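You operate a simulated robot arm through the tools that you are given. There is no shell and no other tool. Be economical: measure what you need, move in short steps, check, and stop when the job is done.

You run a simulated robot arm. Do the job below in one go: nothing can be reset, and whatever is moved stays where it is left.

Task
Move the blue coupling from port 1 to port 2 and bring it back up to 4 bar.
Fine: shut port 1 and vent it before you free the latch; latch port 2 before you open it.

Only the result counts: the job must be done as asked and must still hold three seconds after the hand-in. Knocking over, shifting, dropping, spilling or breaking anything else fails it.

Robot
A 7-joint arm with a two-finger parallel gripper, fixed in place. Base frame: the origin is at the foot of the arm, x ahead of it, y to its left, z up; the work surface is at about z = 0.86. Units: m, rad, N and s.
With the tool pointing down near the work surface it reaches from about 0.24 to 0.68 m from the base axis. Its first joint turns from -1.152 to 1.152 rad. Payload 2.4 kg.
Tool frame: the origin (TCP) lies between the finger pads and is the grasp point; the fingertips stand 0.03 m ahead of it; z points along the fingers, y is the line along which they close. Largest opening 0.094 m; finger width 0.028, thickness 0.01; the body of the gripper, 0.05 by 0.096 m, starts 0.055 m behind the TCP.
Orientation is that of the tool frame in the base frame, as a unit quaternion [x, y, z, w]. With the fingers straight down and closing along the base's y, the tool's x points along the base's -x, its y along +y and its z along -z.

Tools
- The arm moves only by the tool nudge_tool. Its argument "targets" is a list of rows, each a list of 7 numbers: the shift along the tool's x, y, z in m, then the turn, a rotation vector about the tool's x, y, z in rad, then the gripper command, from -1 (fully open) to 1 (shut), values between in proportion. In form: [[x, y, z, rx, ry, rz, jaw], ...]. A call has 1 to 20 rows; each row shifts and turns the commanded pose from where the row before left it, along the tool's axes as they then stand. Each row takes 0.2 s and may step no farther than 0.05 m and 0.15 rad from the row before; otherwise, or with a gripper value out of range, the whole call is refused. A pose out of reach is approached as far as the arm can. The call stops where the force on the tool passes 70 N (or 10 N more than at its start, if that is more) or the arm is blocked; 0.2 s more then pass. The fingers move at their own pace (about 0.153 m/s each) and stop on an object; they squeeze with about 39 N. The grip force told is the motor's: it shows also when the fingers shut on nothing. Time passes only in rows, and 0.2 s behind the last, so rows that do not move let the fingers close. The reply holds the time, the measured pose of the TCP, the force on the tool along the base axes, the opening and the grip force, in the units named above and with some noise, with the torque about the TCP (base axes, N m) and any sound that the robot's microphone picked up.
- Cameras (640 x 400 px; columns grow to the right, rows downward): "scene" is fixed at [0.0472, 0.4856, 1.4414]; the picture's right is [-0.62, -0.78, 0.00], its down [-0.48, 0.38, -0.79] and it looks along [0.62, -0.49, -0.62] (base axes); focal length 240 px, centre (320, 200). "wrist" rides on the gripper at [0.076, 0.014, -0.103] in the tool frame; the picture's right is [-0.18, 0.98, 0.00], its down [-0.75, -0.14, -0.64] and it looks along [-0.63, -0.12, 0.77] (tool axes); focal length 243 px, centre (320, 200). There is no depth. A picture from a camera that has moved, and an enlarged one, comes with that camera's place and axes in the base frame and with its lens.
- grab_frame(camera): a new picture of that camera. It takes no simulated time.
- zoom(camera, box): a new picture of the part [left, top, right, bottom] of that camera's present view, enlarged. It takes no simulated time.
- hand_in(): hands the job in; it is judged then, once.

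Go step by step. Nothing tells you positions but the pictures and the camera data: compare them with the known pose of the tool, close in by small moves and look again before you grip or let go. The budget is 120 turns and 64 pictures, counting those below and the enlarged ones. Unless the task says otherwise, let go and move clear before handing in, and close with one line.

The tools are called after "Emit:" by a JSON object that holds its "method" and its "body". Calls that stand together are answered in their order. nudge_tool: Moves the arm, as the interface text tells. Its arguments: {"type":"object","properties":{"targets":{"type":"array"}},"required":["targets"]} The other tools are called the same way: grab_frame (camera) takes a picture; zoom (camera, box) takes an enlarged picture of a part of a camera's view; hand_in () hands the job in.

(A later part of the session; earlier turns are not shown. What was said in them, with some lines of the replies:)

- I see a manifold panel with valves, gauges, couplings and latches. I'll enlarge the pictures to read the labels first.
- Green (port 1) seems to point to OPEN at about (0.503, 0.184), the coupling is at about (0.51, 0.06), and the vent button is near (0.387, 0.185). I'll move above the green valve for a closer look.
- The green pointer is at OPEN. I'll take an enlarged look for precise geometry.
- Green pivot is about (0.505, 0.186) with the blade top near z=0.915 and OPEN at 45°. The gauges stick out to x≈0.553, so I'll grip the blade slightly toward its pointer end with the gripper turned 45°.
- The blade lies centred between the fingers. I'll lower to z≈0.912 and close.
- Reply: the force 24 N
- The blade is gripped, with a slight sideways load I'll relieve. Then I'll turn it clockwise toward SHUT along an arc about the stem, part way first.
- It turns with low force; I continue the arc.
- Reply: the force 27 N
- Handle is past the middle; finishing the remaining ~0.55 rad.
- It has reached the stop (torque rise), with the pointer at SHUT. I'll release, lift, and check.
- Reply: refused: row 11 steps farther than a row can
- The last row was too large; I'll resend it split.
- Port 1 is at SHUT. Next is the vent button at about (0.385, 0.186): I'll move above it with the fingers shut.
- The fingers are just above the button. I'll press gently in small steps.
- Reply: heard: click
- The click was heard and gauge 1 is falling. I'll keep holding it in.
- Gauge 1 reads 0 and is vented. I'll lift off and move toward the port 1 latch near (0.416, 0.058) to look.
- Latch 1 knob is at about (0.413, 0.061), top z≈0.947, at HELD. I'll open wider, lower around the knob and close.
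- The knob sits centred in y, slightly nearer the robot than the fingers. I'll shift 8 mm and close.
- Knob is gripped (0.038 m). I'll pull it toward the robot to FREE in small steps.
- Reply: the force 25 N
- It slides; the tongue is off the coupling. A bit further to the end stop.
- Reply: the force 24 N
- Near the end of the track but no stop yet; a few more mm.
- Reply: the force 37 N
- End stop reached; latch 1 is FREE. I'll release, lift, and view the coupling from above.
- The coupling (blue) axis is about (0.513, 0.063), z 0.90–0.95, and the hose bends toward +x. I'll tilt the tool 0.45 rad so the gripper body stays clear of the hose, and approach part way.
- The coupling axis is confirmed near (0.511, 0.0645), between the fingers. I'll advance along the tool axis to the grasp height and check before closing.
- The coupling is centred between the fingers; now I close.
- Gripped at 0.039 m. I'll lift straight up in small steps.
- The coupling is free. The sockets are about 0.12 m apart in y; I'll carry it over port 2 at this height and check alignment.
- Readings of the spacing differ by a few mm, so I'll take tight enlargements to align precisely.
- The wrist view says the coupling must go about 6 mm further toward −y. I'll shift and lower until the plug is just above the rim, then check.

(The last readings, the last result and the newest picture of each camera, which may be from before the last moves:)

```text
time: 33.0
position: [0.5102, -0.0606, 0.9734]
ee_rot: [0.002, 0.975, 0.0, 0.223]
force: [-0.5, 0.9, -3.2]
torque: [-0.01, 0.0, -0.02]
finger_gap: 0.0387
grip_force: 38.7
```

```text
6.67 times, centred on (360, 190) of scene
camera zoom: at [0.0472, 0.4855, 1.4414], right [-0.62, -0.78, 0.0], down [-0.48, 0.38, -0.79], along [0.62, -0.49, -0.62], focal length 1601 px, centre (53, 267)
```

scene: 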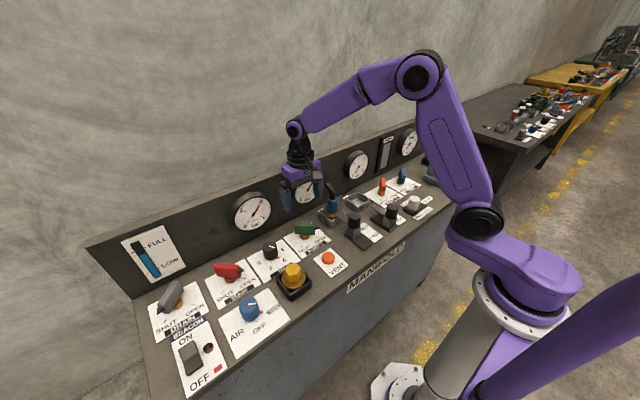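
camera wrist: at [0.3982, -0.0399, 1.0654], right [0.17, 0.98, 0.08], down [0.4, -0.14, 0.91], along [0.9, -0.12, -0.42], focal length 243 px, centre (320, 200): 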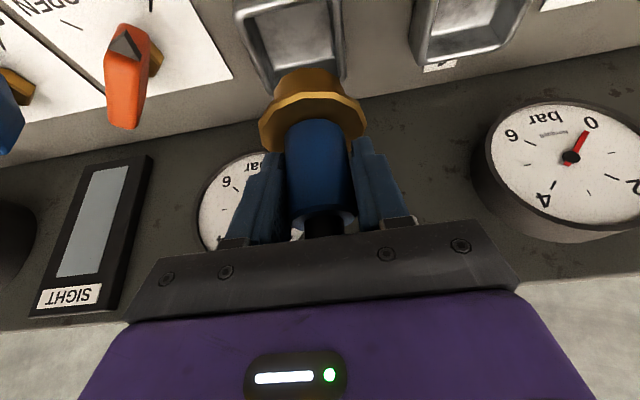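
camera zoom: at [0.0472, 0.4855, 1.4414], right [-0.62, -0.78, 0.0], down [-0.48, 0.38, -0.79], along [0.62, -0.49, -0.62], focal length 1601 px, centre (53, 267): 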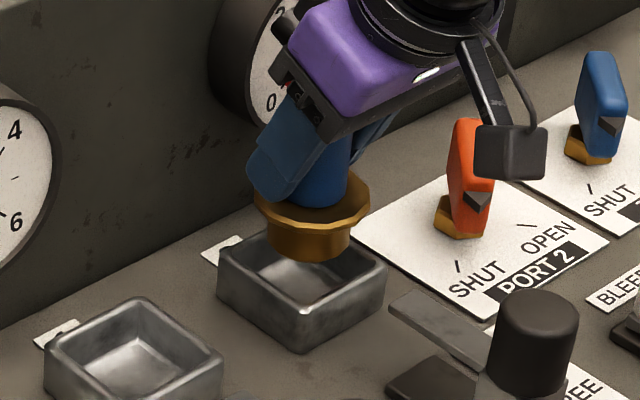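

The plug looks aligned over socket 2 within a couple of mm. I'll lower gently, watching the force.

Emit:
{"method": "nudge_tool", "body": {"targets": [[0.0034, 0, 0.0095, 0, 0, 0, 1], [0.0043, 0, 0.009, 0, 0, 0, 1], [0.0022, 0, 0.0045, 0, 0, 0, 1]]}}

```text
time: 33.8
position: [0.5129, -0.0593, 0.9474]
ee_rot: [0.002, 0.975, 0.0, 0.223]
force: [0.0, -0.6, -4.0]
torque: [0.02, -0.01, 0.04]
finger_gap: 0.039
grip_force: 39.4
```

No contact force; the plug is going in. About 12 mm to go.

Emit:
{"method": "nudge_tool", "body": {"targets": [[0.0022, 0, 0.0045, 0, 0, 0, 1], [0.0017, 0, 0.0036, 0, 0, 0, 1], [0.0013, 0, 0.0027, 0, 0, 0, 1]]}}

Emit:
{"method": "zoom", "body": {"camera": "scene", "box": [310, 150, 400, 220]}}

Emit:
{"method": "grab_frame", "body": {"camera": "wrist"}}

```text
time: 34.6
position: [0.5112, -0.0607, 0.9368]
ee_rot: [0.001, 0.975, 0.001, 0.223]
force: [0.0, -0.1, -3.2]
torque: [0.01, -0.04, -0.03]
finger_gap: 0.0388
grip_force: 39.2
```

```text
5.71 times, centred on (355, 185) of scene
camera zoom: at [0.0472, 0.4856, 1.4414], right [-0.62, -0.78, 0.0], down [-0.48, 0.38, -0.79], along [0.62, -0.49, -0.62], focal length 1373 px, centre (120, 286)
```

zoom: 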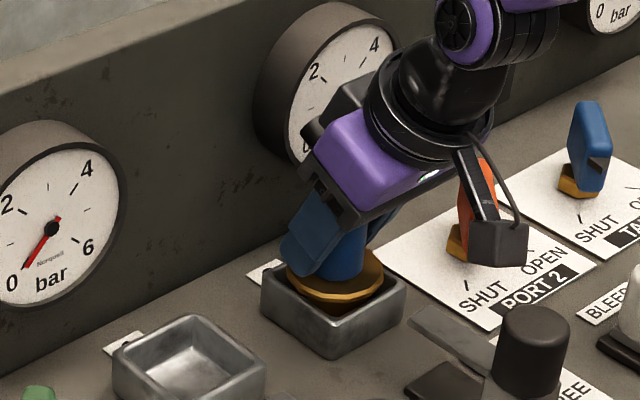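

```text
19 pictures are left
camera wrist: at [0.399, -0.046, 0.996], right [0.17, 0.98, 0.08], down [0.4, -0.14, 0.91], along [0.9, -0.12, -0.42], focal length 243 px, centre (320, 200)
```

wrist: 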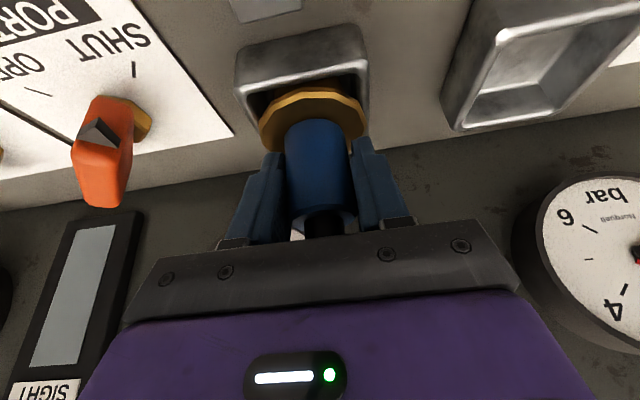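

It matches the seated view from port 1, though the weight still hangs on the gripper. I'll lower 1–3 mm more until contact shows.

Emit:
{"method": "nudge_tool", "body": {"targets": [[0.0005, 0, 0.0011, 0, 0, 0, 1], [0.0005, 0, 0.0011, 0, 0, 0, 1]]}}

```text
time: 35.2
position: [0.5122, -0.0614, 0.9339]
ee_rot: [0.003, 0.974, -0.001, 0.225]
force: [-3.7, -3.8, 15.0]
torque: [0.13, 0.33, 0.01]
finger_gap: 0.039
grip_force: 39.3
```

Seated with contact force. I'll open and back out along the tool axis.

Emit:
{"method": "nudge_tool", "body": {"targets": [[0, 0, 0, 0, 0, 0, -0.5], [0, 0, 0, 0, 0, 0, -0.5], [0, 0, -0.03, 0, 0, 0, -0.5], [0, 0, -0.045, 0, 0, 0, -0.5], [0, 0, -0.045, 0, 0, 0, -0.5], [0, 0, -0.01, 0, 0.15, 0, -0.5], [0, 0, 0, 0, 0.15, 0, -0.5], [0, 0, 0, 0, 0.15, 0, -0.5], [0, 0, 0, 0, 0, 0, -0.5]]}}

Emit:
{"method": "zoom", "body": {"camera": "scene", "box": [310, 150, 430, 240]}}

Emit:
{"method": "grab_frame", "body": {"camera": "wrist"}}

```text
time: 37.2
position: [0.456, -0.0604, 1.0521]
ee_rot: [0.002, 1.0, 0.0, -0.001]
force: [-0.1, -0.1, -0.7]
torque: [0.0, 0.02, -0.02]
finger_gap: 0.0705
grip_force: 0.1
```

```text
4.44 times, centred on (370, 195) of scene
camera zoom: at [0.0472, 0.4856, 1.4414], right [-0.62, -0.78, 0.0], down [-0.48, 0.38, -0.79], along [0.62, -0.49, -0.62], focal length 1068 px, centre (98, 222)
```

zoom: 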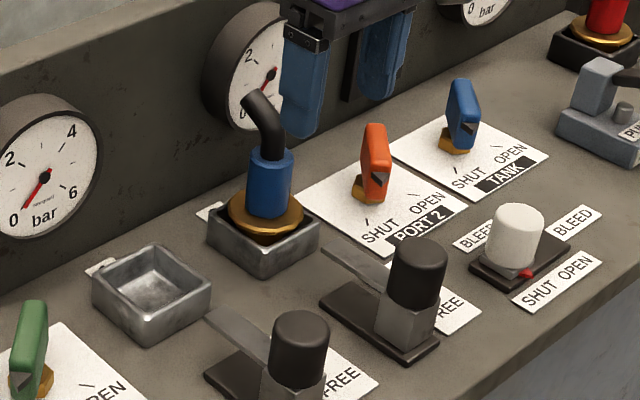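

```text
17 pictures are left
camera wrist: at [0.3797, -0.0459, 1.1543], right [0.19, 0.98, 0.0], down [0.75, -0.14, 0.64], along [0.63, -0.12, -0.77], focal length 243 px, centre (320, 200)
```

wrist: 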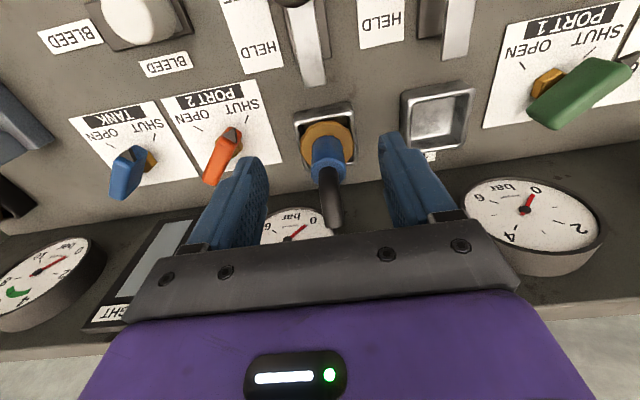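

The coupling sits upright in port 2. Next I go over latch 2's knob near (0.360, −0.061).

Emit:
{"method": "nudge_tool", "body": {"targets": [[0.048, 0, 0, 0, 0, 0, -0.6], [0.048, -0.001, 0, 0, 0, 0, -0.6], [0, 0, 0.04, 0, 0, 0, -0.6], [0, 0, 0.03, 0, 0, 0, -0.6], [0, 0, 0, 0, 0, 0, -0.6]]}}

Emit:
{"method": "grab_frame", "body": {"camera": "wrist"}}

```text
time: 38.4
position: [0.3596, -0.061, 0.981]
ee_rot: [0.001, 1.0, 0.001, 0.0]
force: [-0.7, -0.6, 0.9]
torque: [0.0, -0.01, -0.01]
finger_gap: 0.0751
grip_force: 0.0
```

```text
16 pictures are left
camera wrist: at [0.2834, -0.0465, 1.0843], right [0.19, 0.98, 0.0], down [0.75, -0.14, 0.64], along [0.63, -0.12, -0.77], focal length 243 px, centre (320, 200)
```

wrist: 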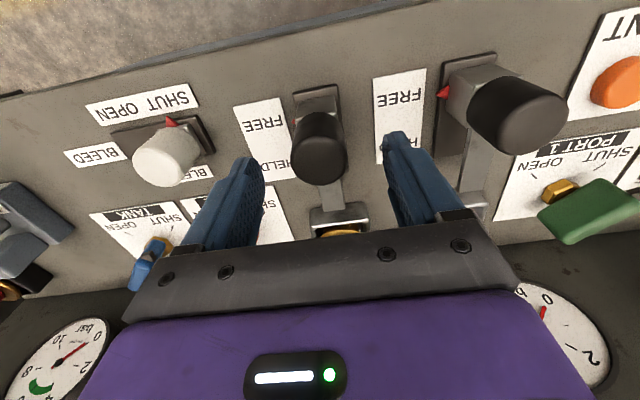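

Latch 2's knob is centred between the fingers. I'll lower and close.

Emit:
{"method": "nudge_tool", "body": {"targets": [[0.001, 0, 0.025, 0, 0, 0, -0.6], [0, 0, 0.02, 0, 0, 0, -0.6], [0, 0, 0, 0, 0, 0, -0.6], [0, 0, 0, 0, 0, 0, 1], [0, 0, 0, 0, 0, 0, 1], [0, 0, 0, 0, 0, 0, 1]]}}

```text
time: 39.8
position: [0.3583, -0.063, 0.935]
ee_rot: [0.003, 1.0, 0.001, 0.001]
force: [0.4, -14.8, -12.4]
torque: [0.03, -0.41, -0.26]
finger_gap: 0.0393
grip_force: 45.3
```

Gripped. I'll slide it toward the coupling (HELD), 44 mm, in small steps.

Emit:
{"method": "nudge_tool", "body": {"targets": [[-0.008, -0.0015, 0, 0, 0, 0, 1], [-0.008, 0, 0, 0, 0, 0, 1], [-0.008, 0, 0, 0, 0, 0, 1], [-0.008, 0, 0, 0, 0, 0, 1], [-0.006, 0, 0, 0, 0, 0, 1]]}}

```text
time: 41.0
position: [0.3982, -0.062, 0.9362]
ee_rot: [0.001, 1.0, 0.0, 0.002]
force: [1.8, 1.3, 11.3]
torque: [0.04, 0.17, 0.04]
finger_gap: 0.0389
grip_force: 44.9
```

Emit:
{"method": "nudge_tool", "body": {"targets": [[-0.003, 0, 0, 0, 0, 0, 1], [-0.003, 0, 0, 0, 0, 0, 1], [-0.002, 0, 0, 0, 0, 0, 1]]}}

Emit:
{"method": "zoom", "body": {"camera": "scene", "box": [310, 150, 430, 240]}}

```text
time: 41.8
position: [0.4028, -0.0622, 0.9361]
ee_rot: [0.001, 1.0, 0.0, 0.001]
force: [-2.2, 5.5, 14.0]
torque: [-0.04, -0.62, 0.06]
finger_gap: 0.039
grip_force: 44.9
```

```text
4.44 times, centred on (370, 195) of scene
camera zoom: at [0.0469, 0.4857, 1.4414], right [-0.62, -0.78, 0.0], down [-0.48, 0.38, -0.79], along [0.62, -0.49, -0.62], focal length 1068 px, centre (98, 222)
```

zoom: 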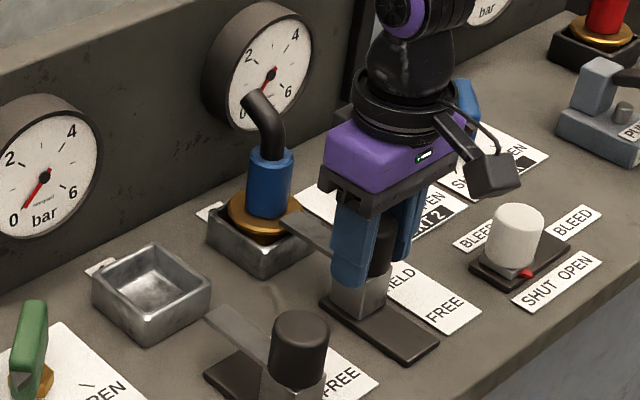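

The tongue is over the flange; a little more to confirm the stop.

Emit:
{"method": "nudge_tool", "body": {"targets": [[-0.002, 0, 0, 0, 0, 0, 1], [-0.002, 0, 0, 0, 0, 0, 1]]}}

```text
time: 42.4
position: [0.4056, -0.0635, 0.9351]
ee_rot: [0.0, 1.0, 0.0, -0.004]
force: [-15.5, 9.9, 5.9]
torque: [-0.53, -0.57, 0.19]
finger_gap: 0.0378
grip_force: 45.2
```

Stop reached; latch 2 is at HELD. I'll release, lift, and move to above the orange port 2 valve.

Emit:
{"method": "nudge_tool", "body": {"targets": [[0.002, 0, 0, 0, 0, 0, -0.6], [0, 0, 0, 0, 0, 0, -0.6], [0, 0, -0.045, 0, 0, 0, -0.6], [0, 0, -0.045, 0, 0, 0, -0.6], [0, 0, -0.03, 0, 0, 0, -0.6], [-0.02, -0.04, 0, 0, 0, 0, 0], [-0.02, -0.04, 0, 0, 0, 0, 0], [0, 0, 0, 0, 0, 0, 0]]}}

Emit:
{"method": "grab_frame", "body": {"camera": "wrist"}}

Emit:
{"method": "zoom", "body": {"camera": "scene", "box": [330, 140, 450, 240]}}

```text
time: 44.2
position: [0.4484, -0.1427, 1.0549]
ee_rot: [0.001, 1.0, 0.0, -0.001]
force: [0.1, -0.2, 0.3]
torque: [0.0, -0.02, 0.03]
finger_gap: 0.0471
grip_force: 0.1
```

```text
14 pictures are left
camera wrist: at [0.372, -0.1278, 1.1585], right [0.19, 0.98, 0.0], down [0.75, -0.14, 0.64], along [0.63, -0.12, -0.77], focal length 243 px, centre (320, 200)
```

wrist: 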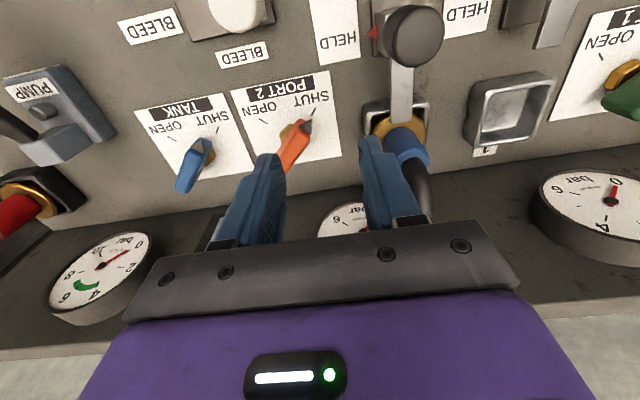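

```text
4.00 times, centred on (390, 190) of scene
camera zoom: at [0.0472, 0.4855, 1.4414], right [-0.62, -0.78, 0.0], down [-0.48, 0.38, -0.79], along [0.62, -0.49, -0.62], focal length 961 px, centre (40, 240)
```

zoom: 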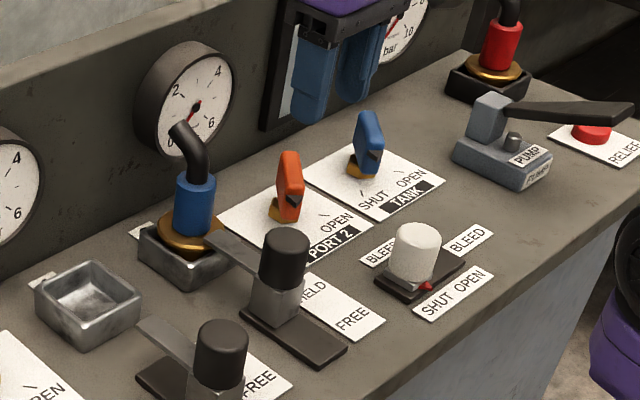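

Latch 2 points to HELD. The port 2 valve pivot is about (0.50, −0.187), handle at SHUT. I'll align with yaw +0.785 above it and check.

Emit:
{"method": "nudge_tool", "body": {"targets": [[-0.0213, -0.0177, 0, 0, 0, 0, 0], [-0.0213, -0.0176, 0, 0, 0, 0, 0], [0, 0, 0, 0, 0, 0.131, 0], [0, 0, 0, 0, 0, 0.131, 0], [0, 0, 0, 0, 0, 0.131, 0], [0, 0, 0, 0, 0, 0.131, 0], [0, 0, 0, 0, 0, 0.131, 0], [0, 0, 0, 0, 0, 0.131, 0], [0, 0, 0.045, 0, 0, 0, 0], [0, 0, 0.047, 0, 0, 0, 0], [0, 0, 0, 0, 0, 0, 0]]}}

Emit:
{"method": "grab_frame", "body": {"camera": "wrist"}}

Emit:
{"method": "zoom", "body": {"camera": "scene", "box": [330, 140, 450, 240]}}

```text
time: 46.6
position: [0.4877, -0.1777, 0.964]
ee_rot: [0.386, 0.922, -0.001, 0.0]
force: [-0.3, -0.3, 0.1]
torque: [0.01, 0.02, -0.03]
finger_gap: 0.0471
grip_force: 0.0
```

```text
12 pictures are left
camera wrist: at [0.4456, -0.114, 1.0671], right [0.83, 0.56, 0.0], down [0.43, -0.63, 0.64], along [0.36, -0.53, -0.77], focal length 243 px, centre (320, 200)
```

wrist: 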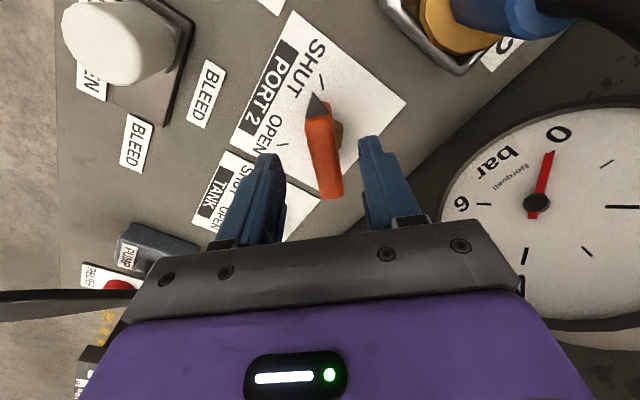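

```text
4.00 times, centred on (390, 190) of scene
camera zoom: at [0.0472, 0.4856, 1.4414], right [-0.62, -0.78, 0.0], down [-0.48, 0.38, -0.79], along [0.62, -0.49, -0.62], focal length 961 px, centre (40, 240)
```

zoom: 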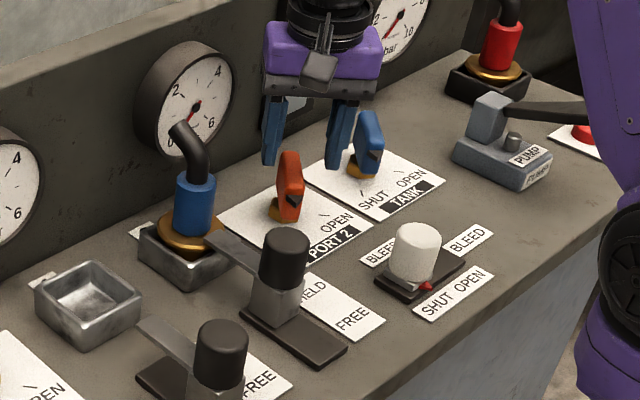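

The handle is centred between the fingers as the green one was. I'll lower to z≈0.913 and close.

Emit:
{"method": "nudge_tool", "body": {"targets": [[-0.002, 0.0025, 0.025, 0, 0, 0, 0], [0, 0, 0.025, 0, 0, 0, 0], [0, 0, 0, 0, 0, 0, 0], [0, 0, 0, 0, 0, 0, 1], [0, 0, 0, 0, 0, 0, 1]]}}

```text
time: 47.8
position: [0.4915, -0.1796, 0.9135]
ee_rot: [0.384, 0.923, 0.0, 0.0]
force: [-5.5, -3.4, -2.9]
torque: [-0.35, -0.36, 0.17]
finger_gap: 0.0233
grip_force: 45.3
```

Gripped with little side load. Now turn counterclockwise toward OPEN, half first.

Emit:
{"method": "nudge_tool", "body": {"targets": [[-0.0001, -0.0016, 0, 0, 0, -0.131, 1], [-0.0001, -0.0016, 0, 0, 0, -0.131, 1], [-0.0001, -0.0016, 0, 0, 0, -0.131, 1], [-0.0001, -0.0016, 0, 0, 0, -0.131, 1], [-0.0001, -0.0016, 0, 0, 0, -0.131, 1], [-0.0001, -0.0016, 0, 0, 0, -0.131, 1]]}}

```text
time: 49.2
position: [0.4872, -0.1866, 0.9138]
ee_rot: [0.0, 1.0, 0.0, 0.0]
force: [-3.2, -8.6, -8.0]
torque: [-0.01, 1.18, -0.08]
finger_gap: 0.0236
grip_force: 45.5
```

Halfway with low force; finishing the turn to the OPEN stop.

Emit:
{"method": "nudge_tool", "body": {"targets": [[-0.0001, -0.0018, 0, 0, 0, -0.131, 1], [-0.0001, -0.0018, 0, 0, 0, -0.131, 1], [-0.0001, -0.0018, 0, 0, 0, -0.131, 1], [-0.0001, -0.0016, 0, 0, 0, -0.131, 1], [-0.0001, -0.0016, 0, 0, 0, -0.131, 1], [-0.0001, -0.0016, 0, 0, 0, -0.131, 1], [0, -0.0004, 0, 0, 0, -0.04, 1]]}}

Emit:
{"method": "zoom", "body": {"camera": "scene", "box": [250, 130, 450, 250]}}

```text
time: 50.8
position: [0.4909, -0.1965, 0.9138]
ee_rot: [-0.398, 0.917, 0.0, 0.0]
force: [-12.9, -6.7, 4.7]
torque: [0.14, -0.15, -1.13]
finger_gap: 0.0238
grip_force: 45.5
```

```text
3.20 times, centred on (350, 190) of scene
camera zoom: at [0.0467, 0.4854, 1.4415], right [-0.62, -0.78, 0.0], down [-0.48, 0.38, -0.79], along [0.62, -0.49, -0.62], focal length 769 px, centre (224, 232)
```

zoom: 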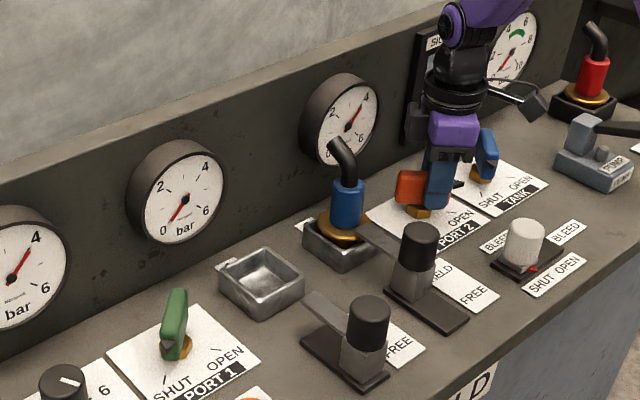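

Port 2 is at the OPEN stop and gauge 2 is rising toward 4. I'll release, lift clear, wait, and read the gauges.

Emit:
{"method": "nudge_tool", "body": {"targets": [[0, 0, 0, 0, 0, 0, 0], [0, 0, 0, 0, 0, 0, 0], [0, 0, -0.04, 0, 0, 0, 0], [0, 0, -0.04, 0, 0, 0, 0], [0, 0, -0.045, 0, 0, 0, 0], [0, 0, -0.045, 0, 0, 0, 0], [0, 0, 0, 0, 0, 0.14, 0], [0, 0, 0, 0, 0, 0.14, 0], [0, 0, 0, 0, 0, 0.14, 0], [0, 0, 0, 0, 0, 0.14, 0], [0, 0, 0, 0, 0, 0.14, 0], [0.04, 0, -0.02, 0, 0, 0.1, 0], [0.04, 0, -0.02, 0, 0, 0, 0], [0, 0, 0, 0, 0, 0, 0], [0, 0, 0, 0, 0, 0, 0], [0, 0, 0, 0, 0, 0, 0], [0, 0, 0, 0, 0, 0, 0]]}}

Emit:
{"method": "zoom", "body": {"camera": "scene", "box": [310, 130, 430, 230]}}

Emit:
{"method": "grab_frame", "body": {"camera": "wrist"}}

Emit:
{"method": "zoom", "body": {"camera": "scene", "box": [210, 150, 370, 270]}}

```text
time: 54.4
position: [0.4131, -0.2022, 1.124]
ee_rot: [-0.012, 1.0, 0.0, 0.0]
force: [1.1, -0.5, -0.4]
torque: [0.0, 0.03, 0.0]
finger_gap: 0.0472
grip_force: 0.1
```

```text
4.00 times, centred on (370, 180) of scene
camera zoom: at [0.0472, 0.4856, 1.4414], right [-0.62, -0.78, 0.0], down [-0.48, 0.38, -0.79], along [0.62, -0.49, -0.62], focal length 961 px, centre (120, 280)
```

zoom: 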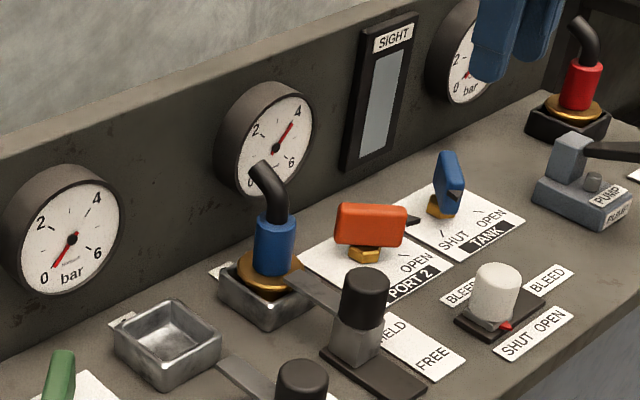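

```text
8 pictures are left
camera wrist: at [0.3372, -0.1903, 1.2268], right [0.16, 0.99, 0.0], down [0.76, -0.12, 0.64], along [0.63, -0.1, -0.77], focal length 243 px, centre (320, 200)
```

wrist: 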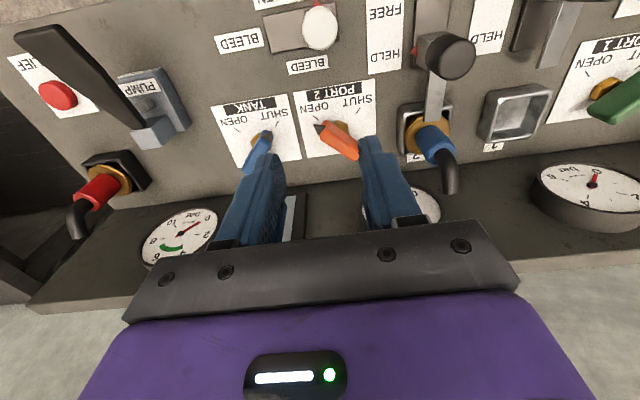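

```text
3.33 times, centred on (290, 210) of scene
camera zoom: at [0.0472, 0.4856, 1.4414], right [-0.62, -0.78, 0.0], down [-0.48, 0.38, -0.79], along [0.62, -0.49, -0.62], focal length 801 px, centre (420, 167)
```

zoom: 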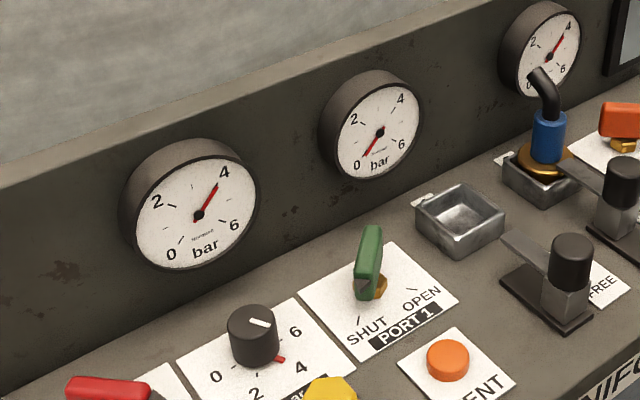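

Gauge 2 matches the main gauge near 4 bar. One close look to confirm.

Emit:
{"method": "zoom", "body": {"camera": "scene", "box": [340, 145, 376, 185]}}

Emit:
{"method": "zoom", "body": {"camera": "scene", "box": [225, 185, 275, 235]}}

```text
10.00 times, centred on (358, 165) of scene
camera zoom: at [0.0472, 0.4856, 1.4414], right [-0.62, -0.78, 0.0], down [-0.48, 0.38, -0.79], along [0.62, -0.49, -0.62], focal length 2402 px, centre (-60, 550)
```

zoom: 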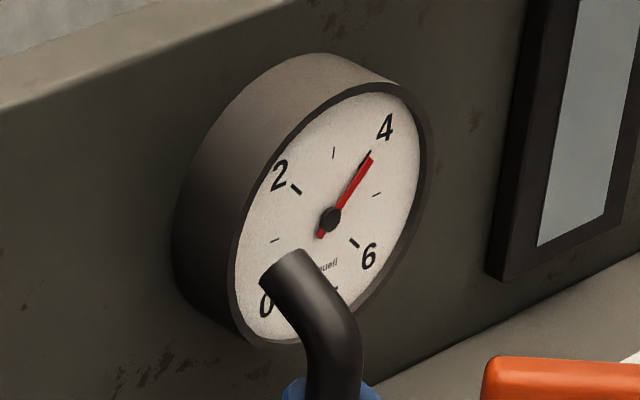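

```text
8.00 times, centred on (250, 210) of scene
camera zoom: at [0.0472, 0.4856, 1.4414], right [-0.62, -0.78, 0.0], down [-0.48, 0.38, -0.79], along [0.62, -0.49, -0.62], focal length 1922 px, centre (880, 120)
```

zoom: 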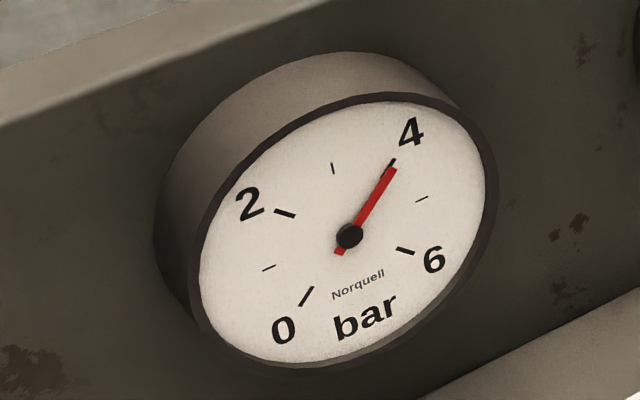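

Gauge 2 reads 4 bar, the coupling is latched in port 2, port 1 is shut and vented, and the gripper is clear. Handing in.

Emit:
{"method": "hand_in", "body": {}}

```text
The job is handed in.
```

The blue coupling is now latched in port 2 with its valve open and gauge 2 at 4 bar; port 1 was shut and vented to 0 before its latch was freed.
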